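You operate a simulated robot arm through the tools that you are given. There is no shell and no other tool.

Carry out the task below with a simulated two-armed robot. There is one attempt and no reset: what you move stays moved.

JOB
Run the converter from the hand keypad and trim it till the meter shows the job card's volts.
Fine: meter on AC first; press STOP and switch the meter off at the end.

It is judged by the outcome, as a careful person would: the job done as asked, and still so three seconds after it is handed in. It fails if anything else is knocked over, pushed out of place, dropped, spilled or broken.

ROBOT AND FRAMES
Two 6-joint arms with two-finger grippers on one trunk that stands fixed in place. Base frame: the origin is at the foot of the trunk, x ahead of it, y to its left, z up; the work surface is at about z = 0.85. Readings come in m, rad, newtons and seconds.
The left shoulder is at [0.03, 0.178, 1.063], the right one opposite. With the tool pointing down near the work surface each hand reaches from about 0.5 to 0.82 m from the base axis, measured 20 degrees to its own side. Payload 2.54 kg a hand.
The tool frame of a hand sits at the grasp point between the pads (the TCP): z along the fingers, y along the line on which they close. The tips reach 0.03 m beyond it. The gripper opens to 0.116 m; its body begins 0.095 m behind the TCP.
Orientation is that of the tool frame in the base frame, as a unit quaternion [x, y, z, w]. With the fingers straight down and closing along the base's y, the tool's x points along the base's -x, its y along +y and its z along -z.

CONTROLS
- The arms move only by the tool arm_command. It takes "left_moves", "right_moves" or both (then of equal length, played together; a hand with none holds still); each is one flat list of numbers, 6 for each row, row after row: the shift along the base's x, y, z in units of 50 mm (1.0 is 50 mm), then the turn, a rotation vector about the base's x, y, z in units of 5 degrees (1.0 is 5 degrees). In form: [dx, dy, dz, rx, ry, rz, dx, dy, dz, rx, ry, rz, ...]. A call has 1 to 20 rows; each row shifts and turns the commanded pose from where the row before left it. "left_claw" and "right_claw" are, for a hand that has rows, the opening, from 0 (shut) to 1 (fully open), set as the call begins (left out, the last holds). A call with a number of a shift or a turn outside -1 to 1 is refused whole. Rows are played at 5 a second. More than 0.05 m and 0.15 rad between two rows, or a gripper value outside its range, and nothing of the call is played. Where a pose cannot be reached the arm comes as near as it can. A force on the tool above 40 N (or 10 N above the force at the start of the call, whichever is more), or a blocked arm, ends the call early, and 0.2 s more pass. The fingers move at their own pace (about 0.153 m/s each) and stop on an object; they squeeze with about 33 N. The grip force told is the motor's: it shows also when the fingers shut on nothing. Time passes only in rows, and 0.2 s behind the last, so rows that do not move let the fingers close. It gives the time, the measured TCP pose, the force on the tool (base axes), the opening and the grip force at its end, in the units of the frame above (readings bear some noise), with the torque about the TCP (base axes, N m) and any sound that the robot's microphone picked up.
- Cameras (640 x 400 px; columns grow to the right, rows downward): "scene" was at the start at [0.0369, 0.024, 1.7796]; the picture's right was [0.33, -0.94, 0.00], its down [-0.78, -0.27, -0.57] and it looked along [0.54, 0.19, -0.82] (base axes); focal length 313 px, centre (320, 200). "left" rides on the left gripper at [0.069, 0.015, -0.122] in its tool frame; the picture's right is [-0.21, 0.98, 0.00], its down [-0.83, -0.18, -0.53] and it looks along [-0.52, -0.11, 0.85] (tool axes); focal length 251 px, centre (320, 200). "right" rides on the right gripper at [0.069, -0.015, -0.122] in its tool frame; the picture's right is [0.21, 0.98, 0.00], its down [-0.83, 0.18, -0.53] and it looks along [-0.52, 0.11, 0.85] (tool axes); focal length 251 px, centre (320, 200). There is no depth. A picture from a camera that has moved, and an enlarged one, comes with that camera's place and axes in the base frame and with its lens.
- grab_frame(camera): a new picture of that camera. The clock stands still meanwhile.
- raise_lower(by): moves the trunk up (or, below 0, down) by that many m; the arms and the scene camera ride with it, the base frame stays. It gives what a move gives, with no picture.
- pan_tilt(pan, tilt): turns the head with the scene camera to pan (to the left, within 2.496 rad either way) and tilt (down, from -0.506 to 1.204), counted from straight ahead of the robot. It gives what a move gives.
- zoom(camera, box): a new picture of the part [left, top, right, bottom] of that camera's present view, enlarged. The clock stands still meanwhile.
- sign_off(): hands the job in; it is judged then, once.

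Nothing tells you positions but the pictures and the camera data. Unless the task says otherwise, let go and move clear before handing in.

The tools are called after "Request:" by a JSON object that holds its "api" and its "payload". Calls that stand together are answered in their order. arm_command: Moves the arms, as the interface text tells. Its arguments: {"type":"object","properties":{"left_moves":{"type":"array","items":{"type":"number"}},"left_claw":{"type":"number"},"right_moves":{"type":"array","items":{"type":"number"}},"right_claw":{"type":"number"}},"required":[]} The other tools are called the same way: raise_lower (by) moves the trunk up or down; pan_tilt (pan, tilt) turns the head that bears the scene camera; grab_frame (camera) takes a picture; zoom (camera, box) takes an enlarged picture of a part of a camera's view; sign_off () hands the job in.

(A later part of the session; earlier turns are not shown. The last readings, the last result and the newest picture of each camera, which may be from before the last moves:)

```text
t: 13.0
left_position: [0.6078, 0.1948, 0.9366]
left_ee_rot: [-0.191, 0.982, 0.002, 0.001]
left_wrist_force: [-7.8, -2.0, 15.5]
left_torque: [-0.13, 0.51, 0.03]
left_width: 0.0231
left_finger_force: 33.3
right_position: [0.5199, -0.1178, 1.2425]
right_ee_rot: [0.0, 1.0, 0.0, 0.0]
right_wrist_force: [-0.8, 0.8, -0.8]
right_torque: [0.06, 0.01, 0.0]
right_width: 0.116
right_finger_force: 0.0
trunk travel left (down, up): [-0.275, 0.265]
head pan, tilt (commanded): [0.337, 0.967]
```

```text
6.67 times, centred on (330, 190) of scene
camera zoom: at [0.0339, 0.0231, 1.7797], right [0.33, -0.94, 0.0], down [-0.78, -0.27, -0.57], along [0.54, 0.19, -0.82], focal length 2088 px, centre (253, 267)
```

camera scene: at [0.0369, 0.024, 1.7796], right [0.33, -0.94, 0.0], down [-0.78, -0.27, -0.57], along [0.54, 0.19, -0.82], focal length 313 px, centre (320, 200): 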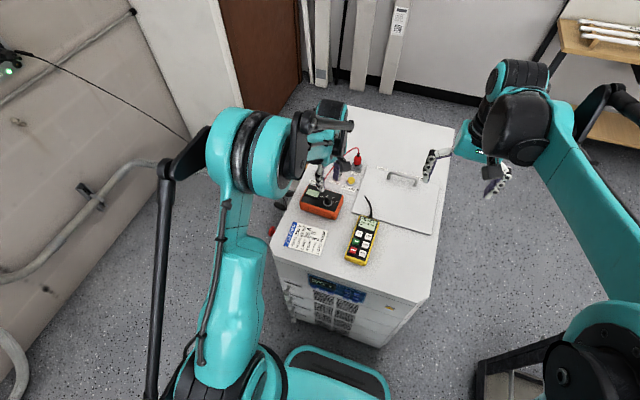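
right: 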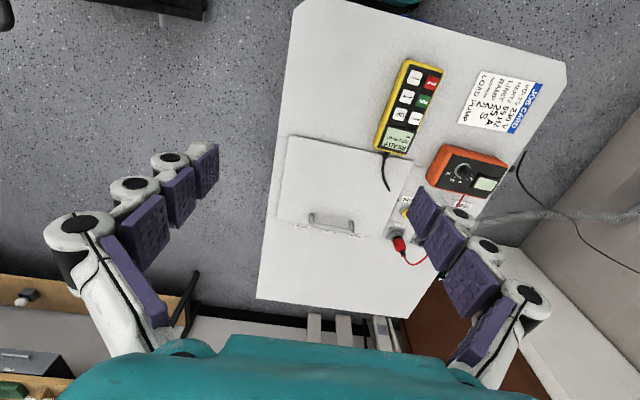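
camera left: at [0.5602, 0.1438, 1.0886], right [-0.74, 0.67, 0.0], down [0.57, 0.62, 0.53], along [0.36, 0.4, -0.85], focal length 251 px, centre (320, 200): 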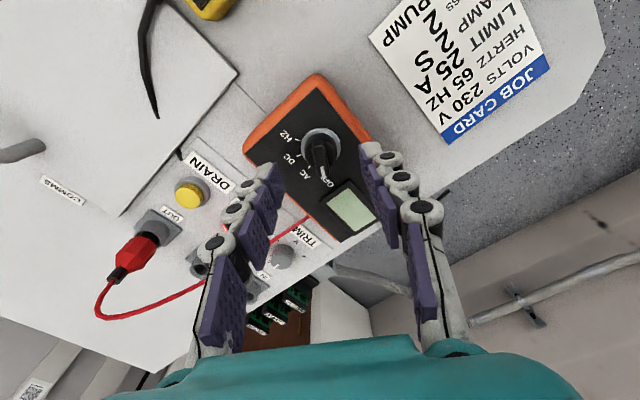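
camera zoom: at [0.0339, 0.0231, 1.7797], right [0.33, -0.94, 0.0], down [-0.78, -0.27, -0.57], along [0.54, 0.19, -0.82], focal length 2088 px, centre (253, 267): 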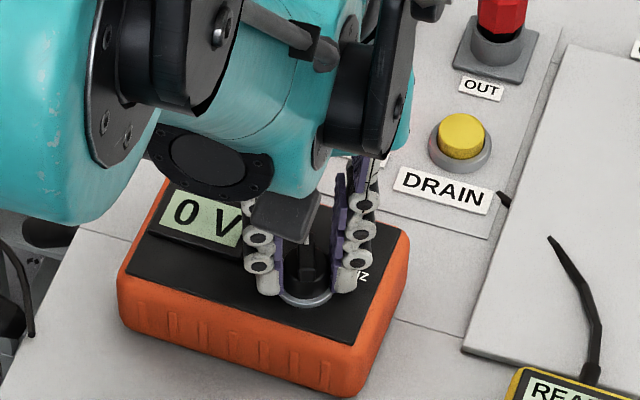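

Request:
{"api": "arm_command", "payload": {"left_moves": [0, 0, 0, 0, 0, -0.4, -0.02, 0, 0.06, 0, 0, 0]}}

Request:
{"api": "arm_command", "payload": {"left_moves": [0, 0, 0, 0, 0, 0, 0, 0, 0, 0, 0, 0], "left_claw": 0.4}}

Request:
{"api": "arm_command", "payload": {"left_moves": [0, 0, 0.5, 0, 0, 0, 0, 0, 0.9, 0, 0, 0, 0, 0, 0.9, 0, 0, 0]}}

Request:
{"api": "grab_frame", "payload": {"camera": "left"}}

Request:
{"api": "zoom", "payload": {"camera": "scene", "box": [290, 160, 370, 220]}}

```text
t: 13.6
left_position: [0.6086, 0.1963, 0.9379]
left_ee_rot: [-0.174, 0.985, 0.002, 0.0]
left_wrist_force: [0.2, -0.4, -0.2]
left_torque: [-0.13, 0.04, 0.01]
left_width: 0.023
left_finger_force: 32.4
right_position: [0.5231, -0.1175, 1.2421]
right_ee_rot: [0.0, 1.0, 0.001, 0.0]
right_wrist_force: [-0.4, -0.2, -0.8]
right_torque: [0.02, 0.01, 0.0]
right_width: 0.1159
right_finger_force: 0.0
trunk travel left (down, up): [-0.275, 0.265]
head pan, tilt (commanded): [0.337, 0.967]
```

```text
t: 14.2
left_position: [0.6069, 0.1955, 0.9395]
left_ee_rot: [-0.174, 0.985, 0.001, -0.001]
left_wrist_force: [-0.5, 0.2, 0.3]
left_torque: [-0.01, 0.02, -0.01]
left_width: 0.0464
left_finger_force: 0.0
right_position: [0.523, -0.1179, 1.2426]
right_ee_rot: [-0.001, 1.0, 0.001, 0.001]
right_wrist_force: [0.6, -1.2, -0.6]
right_torque: [0.02, 0.01, 0.0]
right_width: 0.116
right_finger_force: 0.0
trunk travel left (down, up): [-0.275, 0.265]
head pan, tilt (commanded): [0.337, 0.967]
```

```text
t: 15.0
left_position: [0.6065, 0.1955, 1.0543]
left_ee_rot: [-0.174, 0.985, 0.002, 0.0]
left_wrist_force: [0.4, 0.0, -0.5]
left_torque: [0.02, -0.02, 0.01]
left_width: 0.0464
left_finger_force: 0.1
right_position: [0.5212, -0.1187, 1.2438]
right_ee_rot: [0.0, 1.0, 0.0, 0.0]
right_wrist_force: [0.3, -0.6, 0.2]
right_torque: [0.01, -0.01, 0.02]
right_width: 0.1162
right_finger_force: 0.1
trunk travel left (down, up): [-0.275, 0.265]
head pan, tilt (commanded): [0.337, 0.967]
```

```text
taken
camera left: at [0.5361, 0.1864, 1.1762], right [-0.13, 0.99, 0.0], down [0.84, 0.11, 0.53], along [0.53, 0.07, -0.85], focal length 251 px, centre (320, 200)
```

left: 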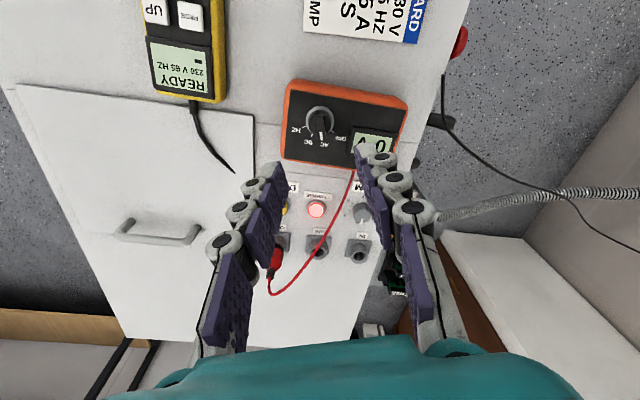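

```text
6.67 times, centred on (330, 190) of scene
camera zoom: at [0.0355, 0.0238, 1.7797], right [0.33, -0.94, 0.0], down [-0.78, -0.27, -0.57], along [0.54, 0.19, -0.82], focal length 2088 px, centre (253, 267)
```

zoom: 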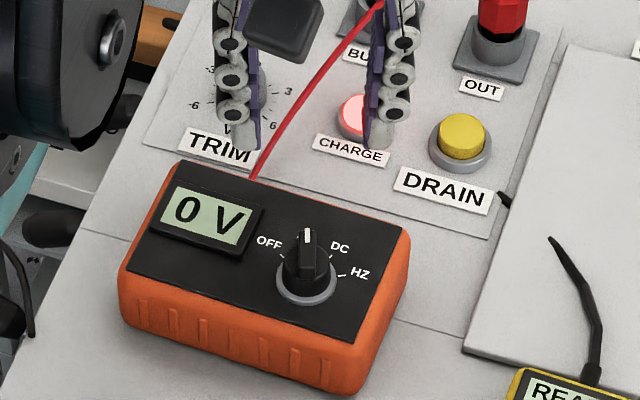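

The meter is on AC, reads 0 V, and hasn't moved. I'll take the left hand over towards the TRIM knob and bring the right hand, fingers closed, above the keypad to locate its keys.

Request:
{"api": "arm_command", "payload": {"left_moves": [0.47, 0.57, 0.03, 0, 0, 0, 0.47, 0.57, 0.03, 0, 0, 0, 0.47, 0.57, 0.03, 0, 0, 0, 0.47, 0.57, 0.03, 0, 0, 0, 0, 0, 0, 0, 0, 0, 0, 0, 0, 0, 0, 0], "right_moves": [-0.07, 0.5, -0.4, 0, 0, 0, -0.07, 0.56, -0.5, 0, 0, 0, -0.07, 0.56, -0.5, 0, 0, 0, -0.07, 0.56, -0.5, 0, 0, 0, -0.07, 0.56, -0.6, 0, 0, 0, -0.07, 0.56, -0.6, 0, 0, 0], "right_claw": 0}}

Request:
{"api": "grab_frame", "payload": {"camera": "right"}}

Request:
{"api": "grab_frame", "payload": {"camera": "scene"}}

Request:
{"api": "grab_frame", "payload": {"camera": "left"}}

```text
t: 16.4
left_position: [0.7042, 0.3118, 1.0599]
left_ee_rot: [-0.174, 0.985, 0.001, 0.0]
left_wrist_force: [0.6, 0.0, 0.2]
left_torque: [-0.03, 0.0, 0.0]
left_width: 0.0462
left_finger_force: 0.0
right_position: [0.5011, 0.05, 1.0885]
right_ee_rot: [0.0, 1.0, -0.001, 0.0]
right_wrist_force: [1.0, -0.2, 0.1]
right_torque: [-0.03, 0.03, 0.02]
right_width: 0.0
right_finger_force: 28.7
trunk travel left (down, up): [-0.275, 0.265]
head pan, tilt (commanded): [0.337, 0.967]
```

```text
taken
camera right: at [0.4315, 0.0339, 1.2117], right [-0.21, 0.98, 0.0], down [0.83, 0.18, 0.53], along [0.52, 0.11, -0.85], focal length 251 px, centre (320, 200)
```

right: 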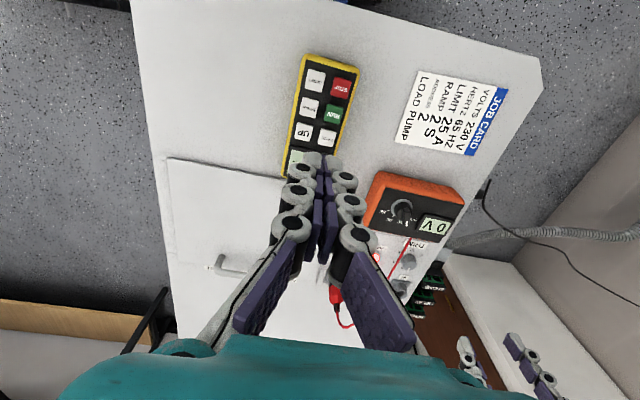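

```text
taken
camera scene: at [0.0383, 0.0263, 1.7795], right [0.33, -0.94, 0.0], down [-0.78, -0.27, -0.57], along [0.54, 0.19, -0.82], focal length 313 px, centre (320, 200)
```

scene: 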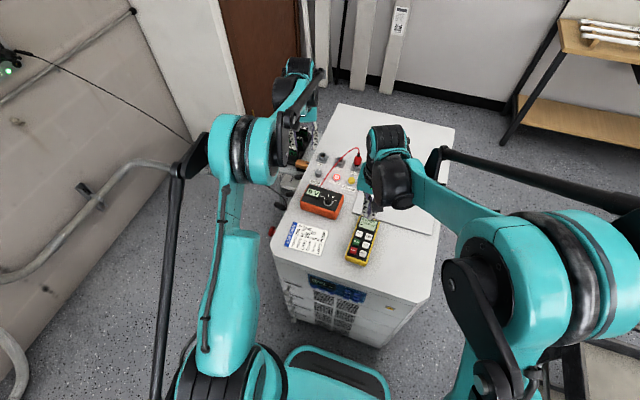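

```text
taken
camera left: at [0.6332, 0.3035, 1.1811], right [-0.13, 0.99, 0.0], down [0.84, 0.11, 0.53], along [0.53, 0.07, -0.85], focal length 251 px, centre (320, 200)
```

left: 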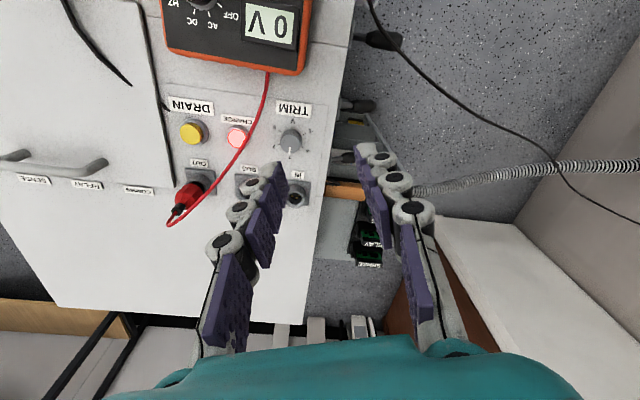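

Request:
{"api": "zoom", "payload": {"camera": "right", "box": [270, 40, 390, 190]}}

Request:
{"api": "zoom", "payload": {"camera": "scene", "box": [330, 190, 400, 270]}}

```text
2.67 times, centred on (330, 115) of right
camera zoom: at [0.4315, 0.0339, 1.2117], right [-0.21, 0.98, 0.0], down [0.83, 0.18, 0.53], along [0.52, 0.11, -0.85], focal length 670 px, centre (293, 427)
```

zoom: 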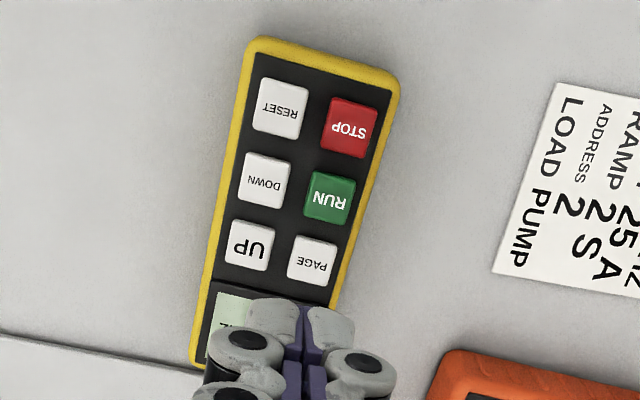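

```text
5.00 times, centred on (365, 230) of scene
camera zoom: at [0.0383, 0.0263, 1.7795], right [0.33, -0.94, 0.0], down [-0.78, -0.27, -0.57], along [0.54, 0.19, -0.82], focal length 1566 px, centre (95, 50)
```

zoom: 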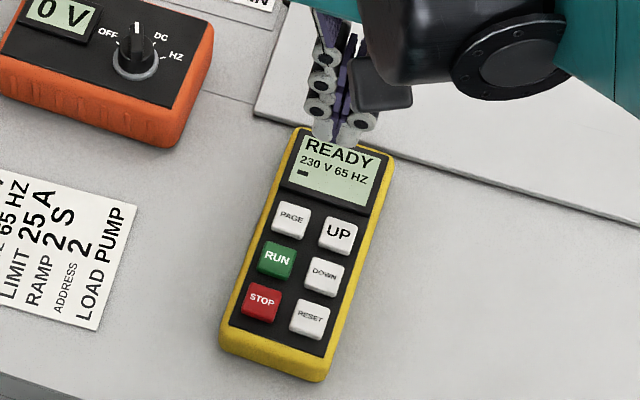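

The right camera sees the keypad and the meter screen together. RUN is near (0.503, 0.067) with the key tops around z 0.885. I'll lower the closed fingertips to just above RUN and check.

Request:
{"api": "arm_command", "payload": {"right_moves": [0.04, 0.34, -0.5, 0, 0, 0, 0, 0, -0.8, 0, 0, 0, 0, 0, -0.8, 0, 0, 0, 0, 0, -0.6, 0, 0, 0]}}

Request:
{"api": "zoom", "payload": {"camera": "right", "box": [240, 60, 400, 200]}}

Request:
{"api": "zoom", "payload": {"camera": "scene", "box": [330, 190, 400, 270]}}

```text
t: 17.4
left_position: [0.7029, 0.3108, 1.0615]
left_ee_rot: [-0.174, 0.985, 0.002, 0.0]
left_wrist_force: [-0.5, -0.1, 0.2]
left_torque: [-0.01, -0.04, -0.03]
left_width: 0.0466
left_finger_force: 0.0
right_position: [0.5028, 0.0629, 0.9508]
right_ee_rot: [-0.001, 1.0, 0.0, 0.0]
right_wrist_force: [0.4, 1.0, 0.0]
right_torque: [0.0, 0.02, 0.0]
right_width: 0.0
right_finger_force: 29.0
trunk travel left (down, up): [-0.275, 0.265]
head pan, tilt (commanded): [0.337, 0.967]
```

```text
2.86 times, centred on (320, 130) of right
camera zoom: at [0.4335, 0.0486, 1.0752], right [-0.21, 0.98, 0.0], down [0.83, 0.18, 0.53], along [0.52, 0.11, -0.85], focal length 718 px, centre (320, 400)
```

zoom: 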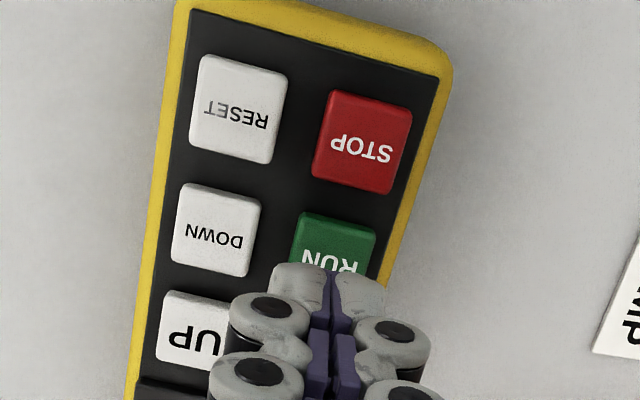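

```text
5.00 times, centred on (365, 230) of scene
camera zoom: at [0.0378, 0.0242, 1.7796], right [0.33, -0.94, 0.0], down [-0.78, -0.27, -0.57], along [0.54, 0.19, -0.82], focal length 1566 px, centre (95, 50)
```

zoom: 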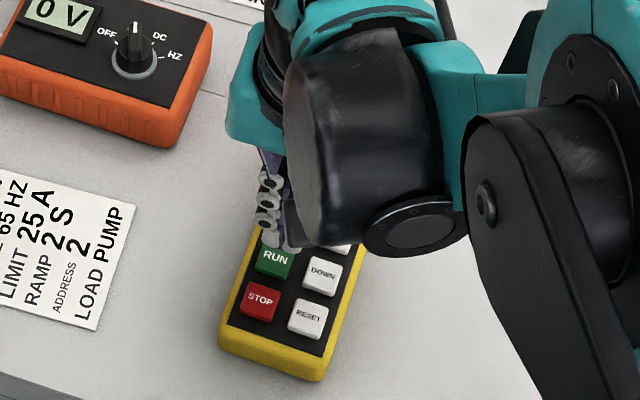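

Request:
{"api": "arm_command", "payload": {"right_moves": [0.02, 0.09, -0.3, 0, 0, 0, 0, 0, -0.2, 0, 0, 0]}}

Request:
{"api": "zoom", "payload": {"camera": "right", "box": [240, 60, 400, 200]}}

Request:
{"api": "zoom", "payload": {"camera": "scene", "box": [330, 190, 400, 270]}}

```text
t: 18.0
left_position: [0.7019, 0.3109, 1.0609]
left_ee_rot: [-0.173, 0.985, 0.001, -0.001]
left_wrist_force: [-0.5, -0.2, 0.3]
left_torque: [0.0, 0.0, 0.0]
left_width: 0.0463
left_finger_force: 0.1
right_position: [0.5032, 0.0678, 0.9283]
right_ee_rot: [0.0, 1.0, 0.001, 0.001]
right_wrist_force: [0.1, 0.5, -0.2]
right_torque: [0.01, -0.01, 0.04]
right_width: 0.0003
right_finger_force: 28.1
trunk travel left (down, up): [-0.275, 0.265]
head pan, tilt (commanded): [0.337, 0.967]
```

```text
2.86 times, centred on (320, 130) of right
camera zoom: at [0.4343, 0.0526, 1.0516], right [-0.21, 0.98, 0.0], down [0.83, 0.18, 0.53], along [0.52, 0.11, -0.85], focal length 718 px, centre (320, 400)
```

zoom: 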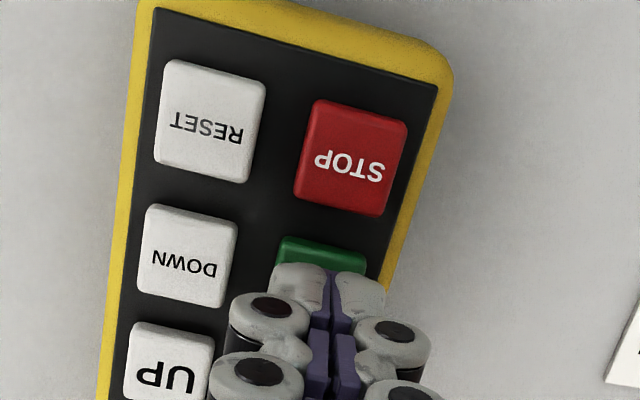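

```text
5.00 times, centred on (365, 230) of scene
camera zoom: at [0.0366, 0.0237, 1.7796], right [0.33, -0.94, 0.0], down [-0.78, -0.27, -0.57], along [0.54, 0.19, -0.82], focal length 1566 px, centre (95, 50)
```

zoom: 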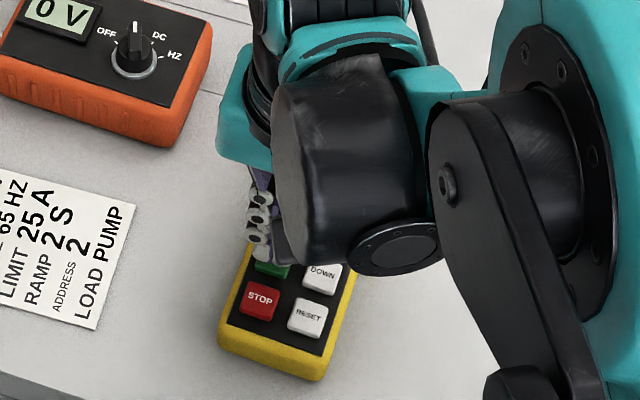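

Request:
{"api": "arm_command", "payload": {"right_moves": [0, 0, -0.08, 0, 0, 0, 0, 0, -0.06, 0, 0, 0]}}

Request:
{"api": "arm_command", "payload": {"right_moves": [0, 0, -0.05, 0, 0, 0]}}

Request:
{"api": "zoom", "payload": {"camera": "scene", "box": [290, 160, 400, 270]}}

```text
t: 18.6
left_position: [0.703, 0.3101, 1.0611]
left_ee_rot: [-0.173, 0.985, 0.001, 0.0]
left_wrist_force: [-0.1, 0.2, -0.6]
left_torque: [0.0, -0.02, 0.0]
left_width: 0.0465
left_finger_force: 0.2
right_position: [0.5041, 0.0678, 0.9208]
right_ee_rot: [0.0, 1.0, 0.0, 0.0]
right_wrist_force: [0.4, -0.3, -0.3]
right_torque: [-0.02, 0.03, 0.0]
right_width: 0.0
right_finger_force: 28.3
trunk travel left (down, up): [-0.275, 0.265]
head pan, tilt (commanded): [0.337, 0.967]
```

```text
t: 19.0
left_position: [0.7028, 0.3118, 1.0607]
left_ee_rot: [-0.173, 0.985, 0.002, 0.0]
left_wrist_force: [-0.4, -0.8, 0.8]
left_torque: [-0.01, 0.03, 0.01]
left_width: 0.0463
left_finger_force: 0.1
right_position: [0.5056, 0.068, 0.9191]
right_ee_rot: [0.0, 1.0, 0.0, 0.0]
right_wrist_force: [0.1, 0.2, 0.7]
right_torque: [-0.02, 0.0, -0.01]
right_width: 0.0061
right_finger_force: 28.3
trunk travel left (down, up): [-0.275, 0.265]
head pan, tilt (commanded): [0.337, 0.967]
```

```text
3.64 times, centred on (345, 215) of scene
camera zoom: at [0.0369, 0.0241, 1.7796], right [0.33, -0.94, 0.0], down [-0.78, -0.27, -0.57], along [0.54, 0.19, -0.82], focal length 1139 px, centre (229, 146)
```

zoom: 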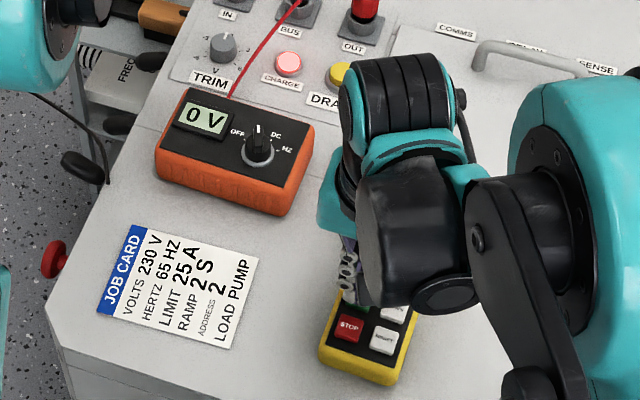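

Request:
{"api": "arm_command", "payload": {"right_moves": [0, 0, -0.04, 0, 0, 0]}}

Request:
{"api": "zoom", "payload": {"camera": "right", "box": [240, 60, 480, 200]}}

```text
t: 19.4
left_position: [0.7033, 0.3117, 1.0611]
left_ee_rot: [-0.173, 0.985, 0.001, 0.0]
left_wrist_force: [1.1, 0.0, 0.3]
left_torque: [-0.01, 0.01, -0.02]
left_width: 0.0463
left_finger_force: 0.0
right_position: [0.5057, 0.0687, 0.9173]
right_ee_rot: [0.0, 1.0, 0.0, 0.001]
right_wrist_force: [-0.3, 0.0, 2.3]
right_torque: [0.01, 0.0, 0.0]
right_width: 0.006
right_finger_force: 28.8
trunk travel left (down, up): [-0.275, 0.265]
head pan, tilt (commanded): [0.337, 0.967]
heard: click
```

```text
2.67 times, centred on (360, 130) of right
camera zoom: at [0.4354, 0.0531, 1.0399], right [-0.21, 0.98, 0.0], down [0.83, 0.18, 0.53], along [0.52, 0.11, -0.85], focal length 670 px, centre (213, 387)
```

zoom: 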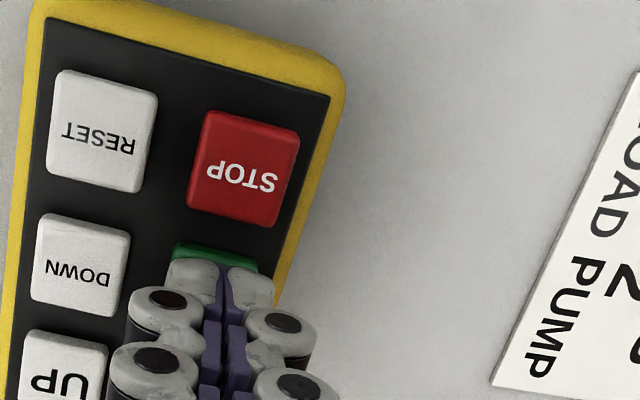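

I heard a click at light force, so I'll lift the right hand off the key and read the keypad and the meter.

Request:
{"api": "arm_command", "payload": {"right_moves": [0, 0, 0.4, 0, 0, 0, 0, 0, 0.9, 0, 0, 0, -0.3, -0.7, 0.5, 0, 0, 0, -0.3, -0.8, 0.3, 0, 0, 0]}}

Request:
{"api": "zoom", "payload": {"camera": "scene", "box": [290, 140, 410, 270]}}

Request:
{"api": "grab_frame", "payload": {"camera": "right"}}

Request:
{"api": "grab_frame", "payload": {"camera": "left"}}

```text
t: 20.4
left_position: [0.7025, 0.31, 1.0617]
left_ee_rot: [-0.173, 0.985, 0.003, 0.0]
left_wrist_force: [-0.4, -0.2, -0.3]
left_torque: [0.0, -0.03, -0.02]
left_width: 0.0464
left_finger_force: 0.1
right_position: [0.472, -0.0075, 1.0234]
right_ee_rot: [0.0, 1.0, 0.0, -0.001]
right_wrist_force: [0.2, 0.1, -0.2]
right_torque: [0.02, -0.04, 0.01]
right_width: 0.0
right_finger_force: 28.9
trunk travel left (down, up): [-0.275, 0.265]
head pan, tilt (commanded): [0.337, 0.967]
```

```text
3.08 times, centred on (350, 205) of scene
camera zoom: at [0.0357, 0.0227, 1.7797], right [0.33, -0.94, 0.0], down [-0.78, -0.27, -0.57], along [0.54, 0.19, -0.82], focal length 964 px, centre (228, 185)
```

zoom: 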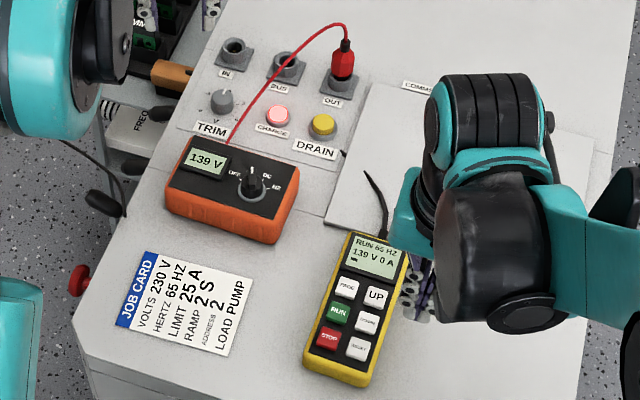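

```text
taken
camera right: at [0.4031, -0.0216, 1.1465], right [-0.22, 0.98, 0.0], down [0.83, 0.18, 0.53], along [0.52, 0.12, -0.85], focal length 251 px, centre (320, 200)
```

right: 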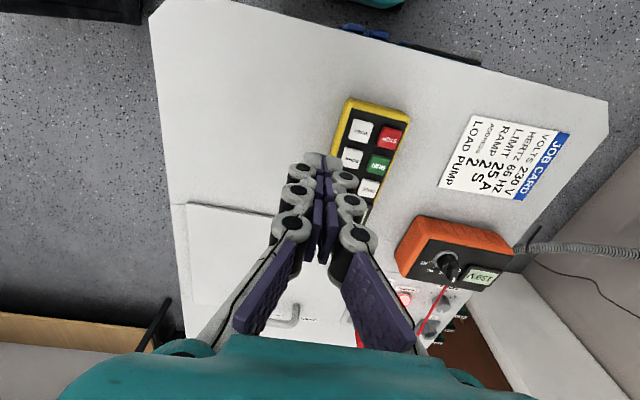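

```text
taken
camera left: at [0.6313, 0.301, 1.1827], right [-0.13, 0.99, 0.0], down [0.84, 0.11, 0.53], along [0.53, 0.07, -0.85], focal length 251 px, centre (320, 200)
```

left: 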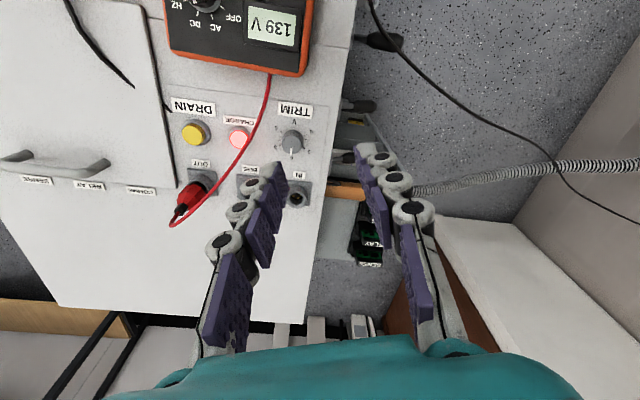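

It's running and still ramping (139 V so far). I'll let the 2 s ramp finish and read it again.

Request:
{"api": "arm_command", "payload": {"left_moves": [0, 0, 0, 0, 0, 0, 0, 0, 0, 0, 0, 0, 0, 0, 0, 0, 0, 0, 0, 0, 0, 0, 0, 0, 0, 0, 0, 0, 0, 0, 0, 0, 0, 0, 0, 0, 0, 0, 0, 0, 0, 0, 0, 0, 0, 0, 0, 0]}}

Request:
{"api": "zoom", "payload": {"camera": "scene", "box": [290, 140, 410, 270]}}

Request:
{"api": "zoom", "payload": {"camera": "left", "box": [160, 0, 360, 220]}}

```text
t: 22.2
left_position: [0.7026, 0.3114, 1.06]
left_ee_rot: [-0.174, 0.985, 0.0, 0.0]
left_wrist_force: [0.3, -0.1, -0.1]
left_torque: [-0.01, -0.02, 0.0]
left_width: 0.0463
left_finger_force: 0.1
right_position: [0.4729, -0.006, 1.0222]
right_ee_rot: [0.0, 1.0, 0.001, 0.0]
right_wrist_force: [0.1, 1.3, 0.4]
right_torque: [0.01, -0.02, 0.02]
right_width: 0.0
right_finger_force: 29.0
trunk travel left (down, up): [-0.275, 0.265]
head pan, tilt (commanded): [0.337, 0.967]
```

```text
3.08 times, centred on (350, 205) of scene
camera zoom: at [0.0369, 0.024, 1.7796], right [0.33, -0.94, 0.0], down [-0.78, -0.27, -0.57], along [0.54, 0.19, -0.82], focal length 964 px, centre (228, 185)
```

zoom: 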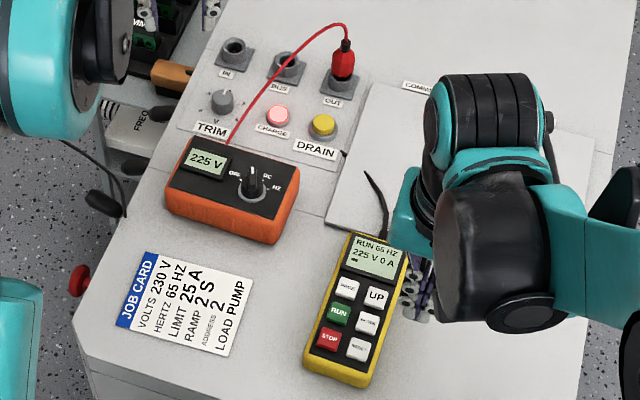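

```text
1.82 times, centred on (260, 110) of left
camera zoom: at [0.6322, 0.3018, 1.182], right [-0.13, 0.99, 0.0], down [0.84, 0.11, 0.53], along [0.53, 0.07, -0.85], focal length 457 px, centre (429, 364)
```

zoom: 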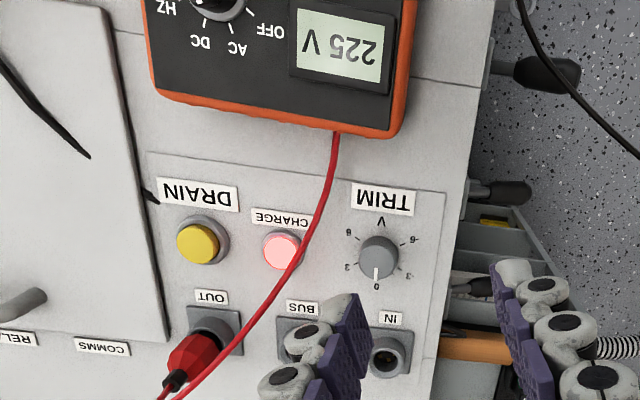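

Settled at 225 V, so it needs +5 V. The TRIM scale is about 20° per volt with plus clockwise from above, so that means roughly 100° clockwise. I'll line the left hand up over the knob at yaw +55°.

Request:
{"api": "arm_command", "payload": {"left_moves": [0.118, -0.084, -0.229, 0, 0, 1, 0.118, -0.084, -0.229, 0, 0, 1, 0.118, -0.084, -0.229, 0, 0, 1, 0.118, -0.084, -0.229, 0, 0, 1, 0.118, -0.084, -0.229, 0, 0, 1, 0.118, -0.084, -0.229, 0, 0, 1, 0.118, -0.084, -0.229, 0, 0, 1], "left_claw": 0.42}}

Request:
{"api": "grab_frame", "payload": {"camera": "left"}}

Request:
{"api": "zoom", "payload": {"camera": "left", "box": [220, 60, 420, 200]}}

Request:
{"api": "zoom", "payload": {"camera": "scene", "box": [290, 120, 390, 210]}}

```text
t: 23.8
left_position: [0.7443, 0.2805, 0.9791]
left_ee_rot: [-0.462, 0.887, 0.002, 0.0]
left_wrist_force: [-0.4, -1.0, -0.3]
left_torque: [0.02, -0.03, 0.02]
left_width: 0.0487
left_finger_force: 0.1
right_position: [0.4729, -0.004, 1.0223]
right_ee_rot: [0.0, 1.0, 0.0, -0.001]
right_wrist_force: [0.3, -0.4, 0.0]
right_torque: [0.0, 0.02, -0.02]
right_width: 0.0001
right_finger_force: 28.9
trunk travel left (down, up): [-0.275, 0.265]
head pan, tilt (commanded): [0.337, 0.967]
```

```text
taken
camera left: at [0.6917, 0.2332, 1.1007], right [-0.68, 0.73, 0.0], down [0.62, 0.57, 0.53], along [0.39, 0.36, -0.85], focal length 251 px, centre (320, 200)
```

left: 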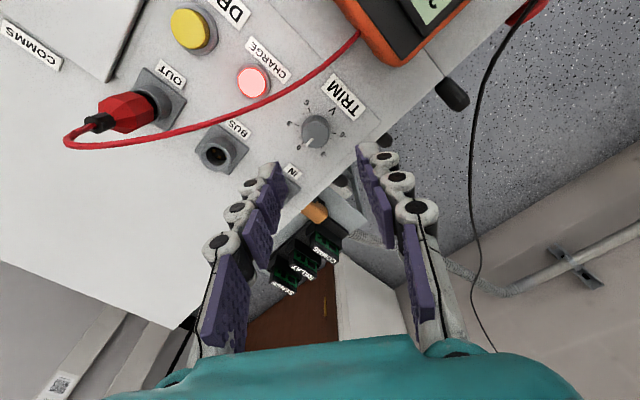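

```text
2.86 times, centred on (320, 130) of left
camera zoom: at [0.6917, 0.2332, 1.1007], right [-0.68, 0.73, 0.0], down [0.62, 0.57, 0.53], along [0.39, 0.36, -0.85], focal length 718 px, centre (320, 400)
```

zoom: 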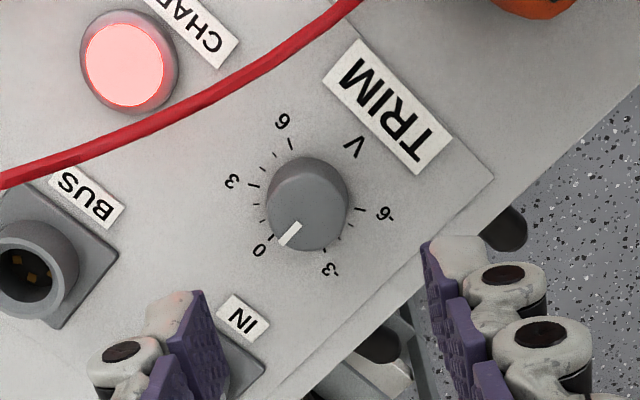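

```text
4.44 times, centred on (340, 165) of scene
camera zoom: at [0.0375, 0.024, 1.7796], right [0.33, -0.94, 0.0], down [-0.78, -0.27, -0.57], along [0.54, 0.19, -0.82], focal length 1392 px, centre (231, 356)
```

zoom: 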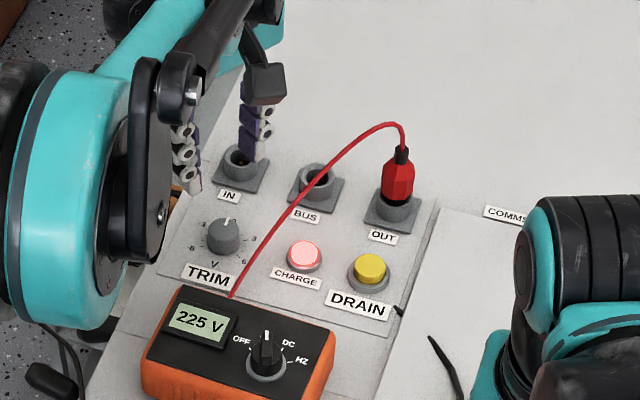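

Request:
{"api": "arm_command", "payload": {"left_moves": [0.02, -0.02, -0.6, 0, 0, 0, 0, 0, -0.7, 0, 0, 0]}}

Request:
{"api": "zoom", "payload": {"camera": "left", "box": [220, 60, 420, 200]}}

Request:
{"api": "zoom", "payload": {"camera": "scene", "box": [290, 120, 390, 210]}}

```text
t: 24.4
left_position: [0.7437, 0.2773, 0.9129]
left_ee_rot: [-0.463, 0.886, 0.001, 0.0]
left_wrist_force: [-0.2, 0.1, -0.2]
left_torque: [-0.05, 0.0, -0.03]
left_width: 0.0485
left_finger_force: 0.1
right_position: [0.4738, -0.005, 1.0229]
right_ee_rot: [0.0, 1.0, -0.001, 0.0]
right_wrist_force: [0.7, 1.0, -0.5]
right_torque: [0.0, -0.01, -0.06]
right_width: 0.0
right_finger_force: 28.8
trunk travel left (down, up): [-0.275, 0.265]
head pan, tilt (commanded): [0.337, 0.967]
```

```text
2.86 times, centred on (320, 130) of left
camera zoom: at [0.6921, 0.231, 1.0349], right [-0.68, 0.74, 0.0], down [0.62, 0.57, 0.53], along [0.39, 0.36, -0.85], focal length 718 px, centre (320, 400)
```

zoom: 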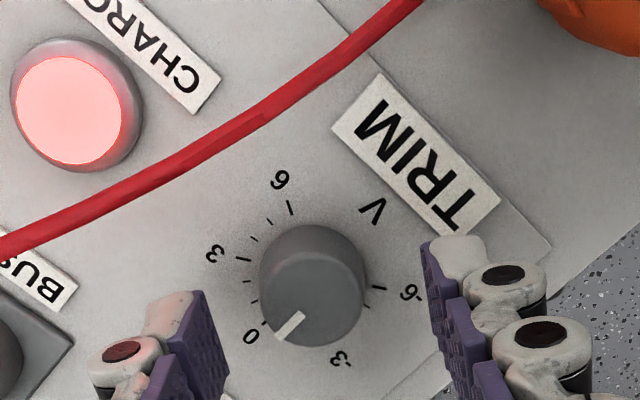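

```text
4.44 times, centred on (340, 165) of scene
camera zoom: at [0.0376, 0.0244, 1.7796], right [0.33, -0.94, 0.0], down [-0.78, -0.27, -0.57], along [0.54, 0.19, -0.82], focal length 1392 px, centre (231, 356)
```

zoom: 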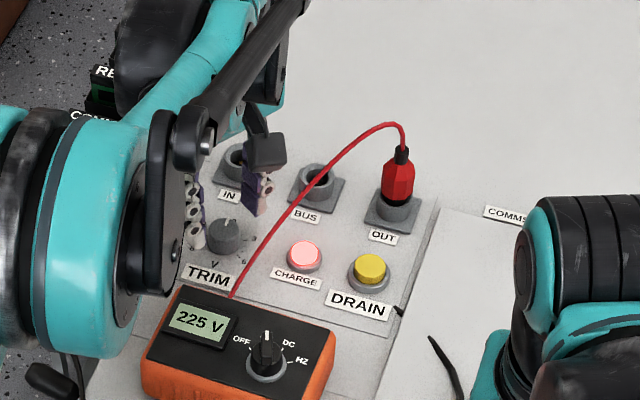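

The fingers straddle the knob and clear the lead. I'll come down so the tips sit beside it, just above the panel.

Request:
{"api": "arm_command", "payload": {"left_moves": [0.03, 0.01, -0.2, 0, 0, 0, 0, 0, -0.24, 0, 0, 0]}}

Request:
{"api": "zoom", "payload": {"camera": "left", "box": [220, 60, 420, 200]}}

Request:
{"api": "zoom", "payload": {"camera": "scene", "box": [290, 120, 390, 210]}}

```text
t: 25.0
left_position: [0.7449, 0.2791, 0.8923]
left_ee_rot: [-0.462, 0.887, 0.001, -0.002]
left_wrist_force: [-0.6, -0.3, -0.1]
left_torque: [0.02, -0.02, 0.02]
left_width: 0.049
left_finger_force: 0.0
right_position: [0.4734, -0.0047, 1.0227]
right_ee_rot: [0.0, 1.0, -0.001, 0.0]
right_wrist_force: [0.1, 1.2, 0.2]
right_torque: [0.01, -0.04, -0.01]
right_width: 0.0
right_finger_force: 28.7
trunk travel left (down, up): [-0.275, 0.265]
head pan, tilt (commanded): [0.337, 0.967]
```

```text
2.86 times, centred on (320, 130) of left
camera zoom: at [0.6934, 0.2316, 1.0137], right [-0.68, 0.74, 0.0], down [0.62, 0.57, 0.53], along [0.39, 0.36, -0.85], focal length 718 px, centre (320, 400)
```

zoom: 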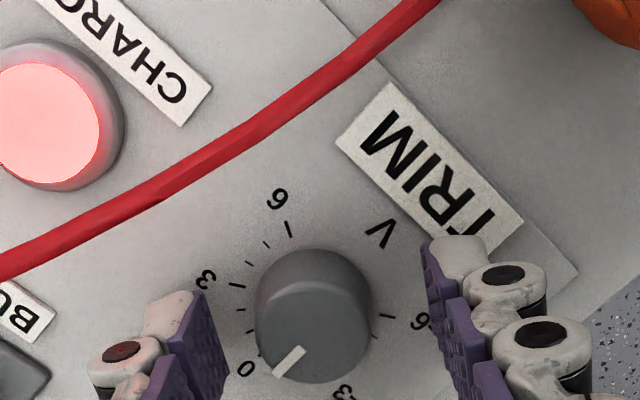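

```text
4.44 times, centred on (340, 165) of scene
camera zoom: at [0.0368, 0.0239, 1.7796], right [0.33, -0.94, 0.0], down [-0.78, -0.27, -0.57], along [0.54, 0.19, -0.82], focal length 1392 px, centre (231, 356)
```

zoom: 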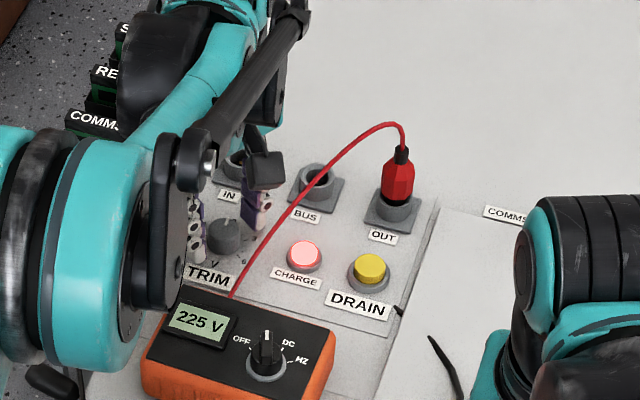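

Request:
{"api": "arm_command", "payload": {"left_moves": [0, 0, -0.06, 0, 0, 0]}}

Request:
{"api": "arm_command", "payload": {"left_moves": [0, 0, 0, 0, 0, 0, 0, 0, 0, 0, 0, 0], "left_claw": 0.0}}

Request:
{"api": "zoom", "payload": {"camera": "left", "box": [220, 60, 420, 200]}}

```text
t: 25.4
left_position: [0.7459, 0.2799, 0.8895]
left_ee_rot: [-0.461, 0.887, 0.001, 0.0]
left_wrist_force: [-0.2, -0.2, -0.1]
left_torque: [0.01, -0.02, 0.02]
left_width: 0.049
left_finger_force: 0.2
right_position: [0.4738, -0.0049, 1.0227]
right_ee_rot: [0.0, 1.0, 0.0, 0.001]
right_wrist_force: [-0.4, -0.8, 0.5]
right_torque: [0.03, -0.02, 0.0]
right_width: 0.0
right_finger_force: 28.1
trunk travel left (down, up): [-0.275, 0.265]
head pan, tilt (commanded): [0.337, 0.967]
```

```text
t: 26.0
left_position: [0.748, 0.2784, 0.8888]
left_ee_rot: [-0.462, 0.887, 0.001, 0.001]
left_wrist_force: [17.8, -4.3, 7.5]
left_torque: [-0.1, -0.75, -0.04]
left_width: 0.0259
left_finger_force: 45.8
right_position: [0.4735, -0.0059, 1.0233]
right_ee_rot: [0.0, 1.0, 0.0, 0.0]
right_wrist_force: [0.0, 0.8, 0.5]
right_torque: [0.0, 0.0, 0.03]
right_width: 0.0
right_finger_force: 28.4
trunk travel left (down, up): [-0.275, 0.265]
head pan, tilt (commanded): [0.337, 0.967]
```

```text
2.86 times, centred on (320, 130) of left
camera zoom: at [0.695, 0.2306, 1.0104], right [-0.68, 0.74, 0.0], down [0.62, 0.57, 0.53], along [0.39, 0.36, -0.84], focal length 718 px, centre (320, 400)
```

zoom: 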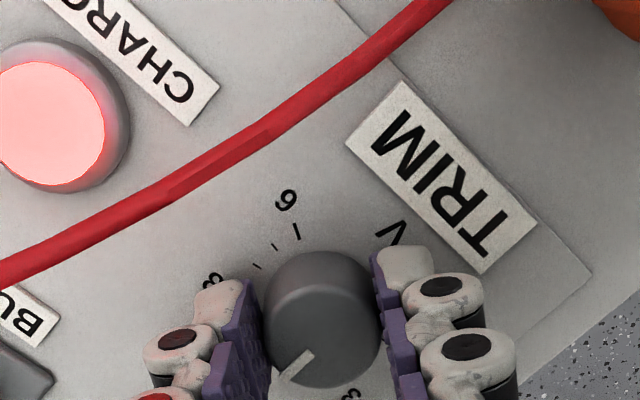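

The knob is gripped with a little side load. I'll shift to relieve that, then start turning clockwise.

Request:
{"api": "arm_command", "payload": {"left_moves": [0.04, -0.012, 0.02, 0, 0, 0, 0, 0, 0, 0, 0, 0]}}

Request:
{"api": "arm_command", "payload": {"left_moves": [0, 0, 0, 0, 0, -0.8, 0, 0, 0, 0, 0, -0.8, 0, 0, 0, 0, 0, -0.8, 0, 0, 0, 0, 0, -0.8]}}

Request:
{"api": "zoom", "payload": {"camera": "left", "box": [220, 60, 420, 200]}}

Request:
{"api": "zoom", "payload": {"camera": "scene", "box": [290, 120, 390, 210]}}

```text
t: 26.6
left_position: [0.7479, 0.2779, 0.8902]
left_ee_rot: [-0.461, 0.887, 0.002, -0.002]
left_wrist_force: [2.3, -11.5, -10.3]
left_torque: [0.37, -0.55, 0.0]
left_width: 0.026
left_finger_force: 44.8
right_position: [0.475, -0.0062, 1.0222]
right_ee_rot: [0.0, 1.0, 0.0, 0.0]
right_wrist_force: [0.2, -0.2, 0.7]
right_torque: [0.02, 0.02, 0.01]
right_width: 0.0
right_finger_force: 28.5
trunk travel left (down, up): [-0.275, 0.265]
head pan, tilt (commanded): [0.337, 0.967]
```

```text
t: 27.6
left_position: [0.7475, 0.2788, 0.8903]
left_ee_rot: [-0.334, 0.943, 0.002, -0.002]
left_wrist_force: [-15.6, -15.4, -20.3]
left_torque: [-0.55, 0.73, 0.01]
left_width: 0.0258
left_finger_force: 45.0
right_position: [0.4742, -0.0064, 1.0228]
right_ee_rot: [0.0, 1.0, -0.001, 0.0]
right_wrist_force: [-0.4, -0.4, -0.2]
right_torque: [-0.01, 0.01, -0.03]
right_width: 0.0
right_finger_force: 29.0
trunk travel left (down, up): [-0.275, 0.265]
head pan, tilt (commanded): [0.337, 0.967]
```

```text
2.86 times, centred on (320, 130) of left
camera zoom: at [0.684, 0.2473, 1.0108], right [-0.45, 0.89, 0.0], down [0.76, 0.38, 0.53], along [0.47, 0.24, -0.85], focal length 718 px, centre (320, 400)
```

zoom: 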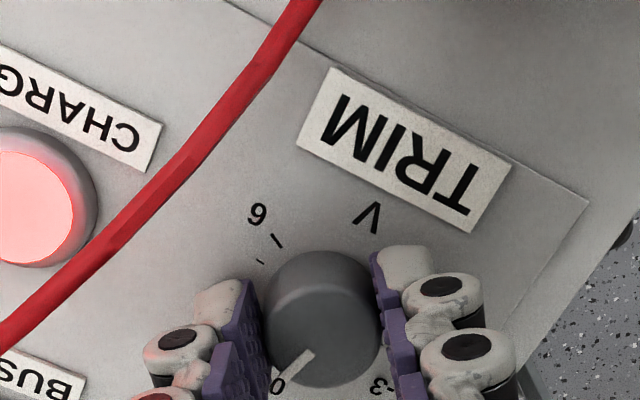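

```text
4.44 times, centred on (340, 165) of scene
camera zoom: at [0.0376, 0.0229, 1.7795], right [0.33, -0.94, 0.0], down [-0.78, -0.27, -0.57], along [0.54, 0.19, -0.82], focal length 1392 px, centre (231, 356)
```

zoom: 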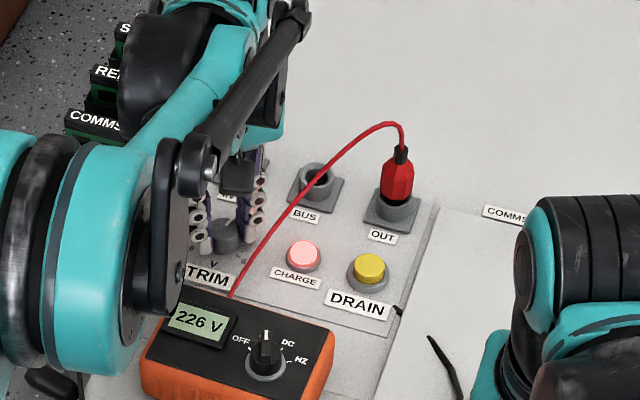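

It reads 226 V and the knob is turning with the grip. I'll ease the side load and keep going in steps.

Request:
{"api": "arm_command", "payload": {"left_moves": [-0.03, -0.01, -0.02, 0, 0, 0, 0, 0, 0, 0, 0, 0]}}

```text
t: 28.2
left_position: [0.7471, 0.2774, 0.8894]
left_ee_rot: [-0.334, 0.943, 0.002, 0.0]
left_wrist_force: [-0.2, -10.7, -7.3]
left_torque: [-0.9, 0.69, -0.03]
left_width: 0.0259
left_finger_force: 44.7
right_position: [0.4737, -0.005, 1.0229]
right_ee_rot: [0.0, 1.0, 0.0, 0.0]
right_wrist_force: [0.1, 0.8, -0.4]
right_torque: [-0.01, -0.02, -0.01]
right_width: 0.0
right_finger_force: 28.7
trunk travel left (down, up): [-0.275, 0.265]
head pan, tilt (commanded): [0.337, 0.967]
```

Request:
{"api": "arm_command", "payload": {"left_moves": [-0.01, -0.02, -0.008, 0, 0, -0.8, -0.01, 0, 0, 0, 0, -0.8, 0, 0, 0, 0, 0, -0.8, 0, 0, 0, 0, 0, -0.8]}}

Request:
{"api": "zoom", "payload": {"camera": "scene", "box": [290, 120, 390, 210]}}

Request:
{"api": "zoom", "payload": {"camera": "left", "box": [220, 60, 420, 200]}}

```text
t: 29.2
left_position: [0.746, 0.2794, 0.8905]
left_ee_rot: [-0.2, 0.98, 0.003, 0.002]
left_wrist_force: [23.4, 2.6, 18.4]
left_torque: [0.25, -1.02, -0.03]
left_width: 0.0263
left_finger_force: 45.7
right_position: [0.4739, -0.0052, 1.0219]
right_ee_rot: [0.0, 1.0, 0.0, -0.001]
right_wrist_force: [-0.3, -0.3, 0.8]
right_torque: [-0.01, -0.02, -0.01]
right_width: 0.0
right_finger_force: 28.6
trunk travel left (down, up): [-0.275, 0.265]
head pan, tilt (commanded): [0.337, 0.967]
```

```text
4.44 times, centred on (340, 165) of scene
camera zoom: at [0.0379, 0.0237, 1.7798], right [0.33, -0.94, 0.0], down [-0.78, -0.27, -0.57], along [0.54, 0.19, -0.82], focal length 1392 px, centre (231, 356)
```

zoom: 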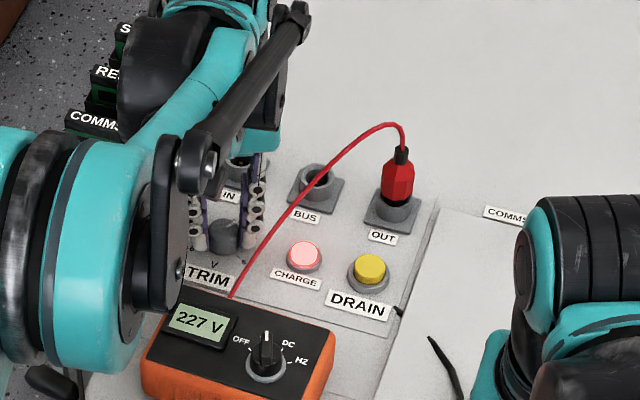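

```text
2.86 times, centred on (320, 130) of left
camera zoom: at [0.6764, 0.2661, 1.0104], right [-0.18, 0.98, 0.0], down [0.83, 0.15, 0.54], along [0.53, 0.1, -0.84], focal length 718 px, centre (320, 400)
```

zoom: 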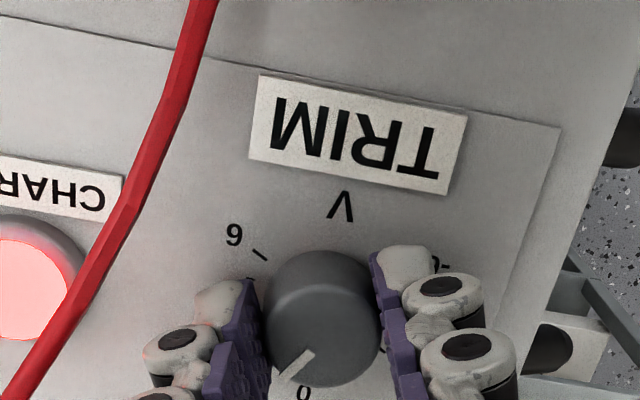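

Request:
{"api": "arm_command", "payload": {"left_moves": [0.03, 0, 0.018, 0, 0, 0, 0, 0, 0, 0, 0, 0]}}

```text
t: 29.8
left_position: [0.7484, 0.2771, 0.8901]
left_ee_rot: [-0.2, 0.98, 0.002, 0.001]
left_wrist_force: [14.5, 4.6, 11.2]
left_torque: [0.68, -1.35, -0.04]
left_width: 0.0259
left_finger_force: 45.2
right_position: [0.4719, -0.0046, 1.0239]
right_ee_rot: [0.0, 1.0, 0.0, -0.001]
right_wrist_force: [0.0, 0.1, -0.2]
right_torque: [-0.02, 0.0, -0.01]
right_width: 0.0
right_finger_force: 28.5
trunk travel left (down, up): [-0.275, 0.265]
head pan, tilt (commanded): [0.337, 0.967]
```

Request:
{"api": "arm_command", "payload": {"left_moves": [0.03, 0.01, 0.012, 0, 0, -0.6, 0, 0, 0, 0, 0, -0.8, 0, 0, 0, 0, 0, -0.8]}}

Request:
{"api": "zoom", "payload": {"camera": "scene", "box": [290, 120, 390, 210]}}

Request:
{"api": "zoom", "payload": {"camera": "left", "box": [180, 40, 440, 220]}}

```text
t: 30.6
left_position: [0.7472, 0.2803, 0.8892]
left_ee_rot: [-0.104, 0.995, 0.002, -0.001]
left_wrist_force: [-12.7, 7.0, -5.6]
left_torque: [0.48, -0.35, 0.03]
left_width: 0.0261
left_finger_force: 45.1
right_position: [0.4726, -0.003, 1.0226]
right_ee_rot: [0.0, 1.0, 0.001, 0.0]
right_wrist_force: [-0.4, 0.4, 0.2]
right_torque: [0.02, 0.0, 0.01]
right_width: 0.0001
right_finger_force: 28.9
trunk travel left (down, up): [-0.275, 0.265]
head pan, tilt (commanded): [0.337, 0.967]
```

```text
4.44 times, centred on (340, 165) of scene
camera zoom: at [0.0358, 0.0253, 1.7795], right [0.33, -0.94, 0.0], down [-0.78, -0.27, -0.57], along [0.54, 0.19, -0.82], focal length 1392 px, centre (231, 356)
```

zoom: 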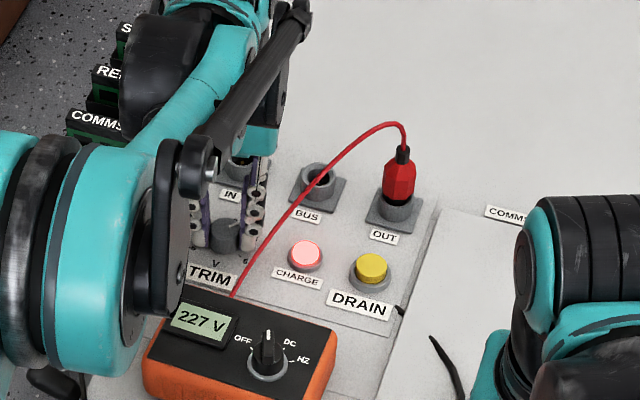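

```text
2.22 times, centred on (310, 130) of left
camera zoom: at [0.6758, 0.2803, 1.0109], right [0.01, 1.0, 0.0], down [0.85, -0.01, 0.53], along [0.53, 0.0, -0.85], focal length 559 px, centre (342, 356)
```

zoom: 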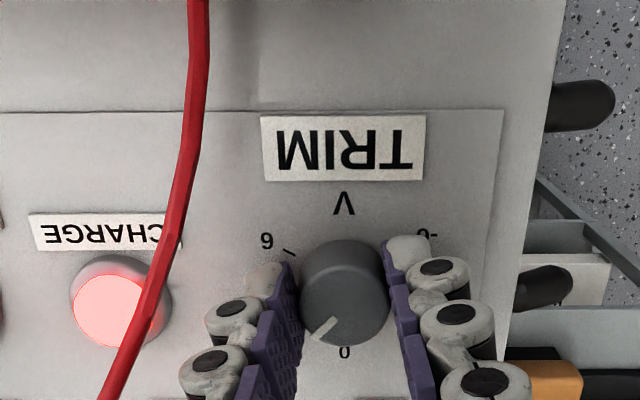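

It reads 227 V after about 43°. Turning further with this grip would bring a finger close to the red lead, so I'll release, swing the open hand back, and take a second grip.

Request:
{"api": "arm_command", "payload": {"left_moves": [0, 0, 0, 0, 0, 0, 0, 0, 0, 0, 0, 0], "left_claw": 0.42}}

Request:
{"api": "zoom", "payload": {"camera": "scene", "box": [290, 120, 390, 210]}}

Request:
{"api": "zoom", "payload": {"camera": "left", "box": [220, 60, 420, 200]}}

```text
t: 31.2
left_position: [0.7492, 0.277, 0.889]
left_ee_rot: [-0.105, 0.994, 0.001, 0.0]
left_wrist_force: [0.5, 0.5, -0.4]
left_torque: [-0.02, 0.01, -0.03]
left_width: 0.0488
left_finger_force: 0.0
right_position: [0.4729, -0.0057, 1.0227]
right_ee_rot: [0.0, 1.0, 0.0, -0.001]
right_wrist_force: [-0.3, 0.0, 0.3]
right_torque: [0.0, 0.0, 0.0]
right_width: 0.0002
right_finger_force: 28.7
trunk travel left (down, up): [-0.275, 0.265]
head pan, tilt (commanded): [0.337, 0.967]
```

```text
4.44 times, centred on (340, 165) of scene
camera zoom: at [0.0371, 0.024, 1.7796], right [0.33, -0.94, 0.0], down [-0.78, -0.27, -0.57], along [0.54, 0.19, -0.82], focal length 1392 px, centre (231, 356)
```

zoom: 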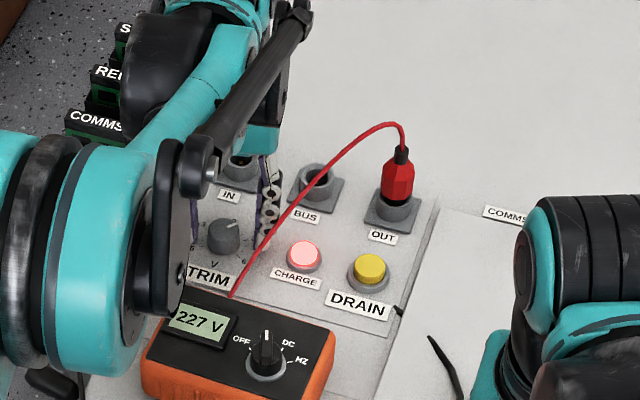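

```text
2.86 times, centred on (320, 130) of left
camera zoom: at [0.6775, 0.2787, 1.0112], right [0.01, 1.0, 0.0], down [0.85, -0.01, 0.53], along [0.53, 0.0, -0.85], focal length 718 px, centre (320, 400)
```

zoom: 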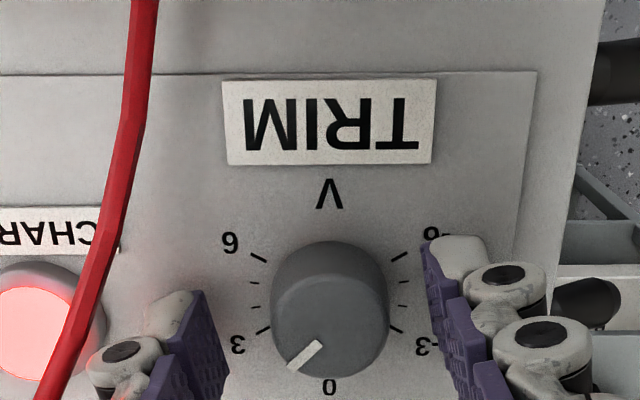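

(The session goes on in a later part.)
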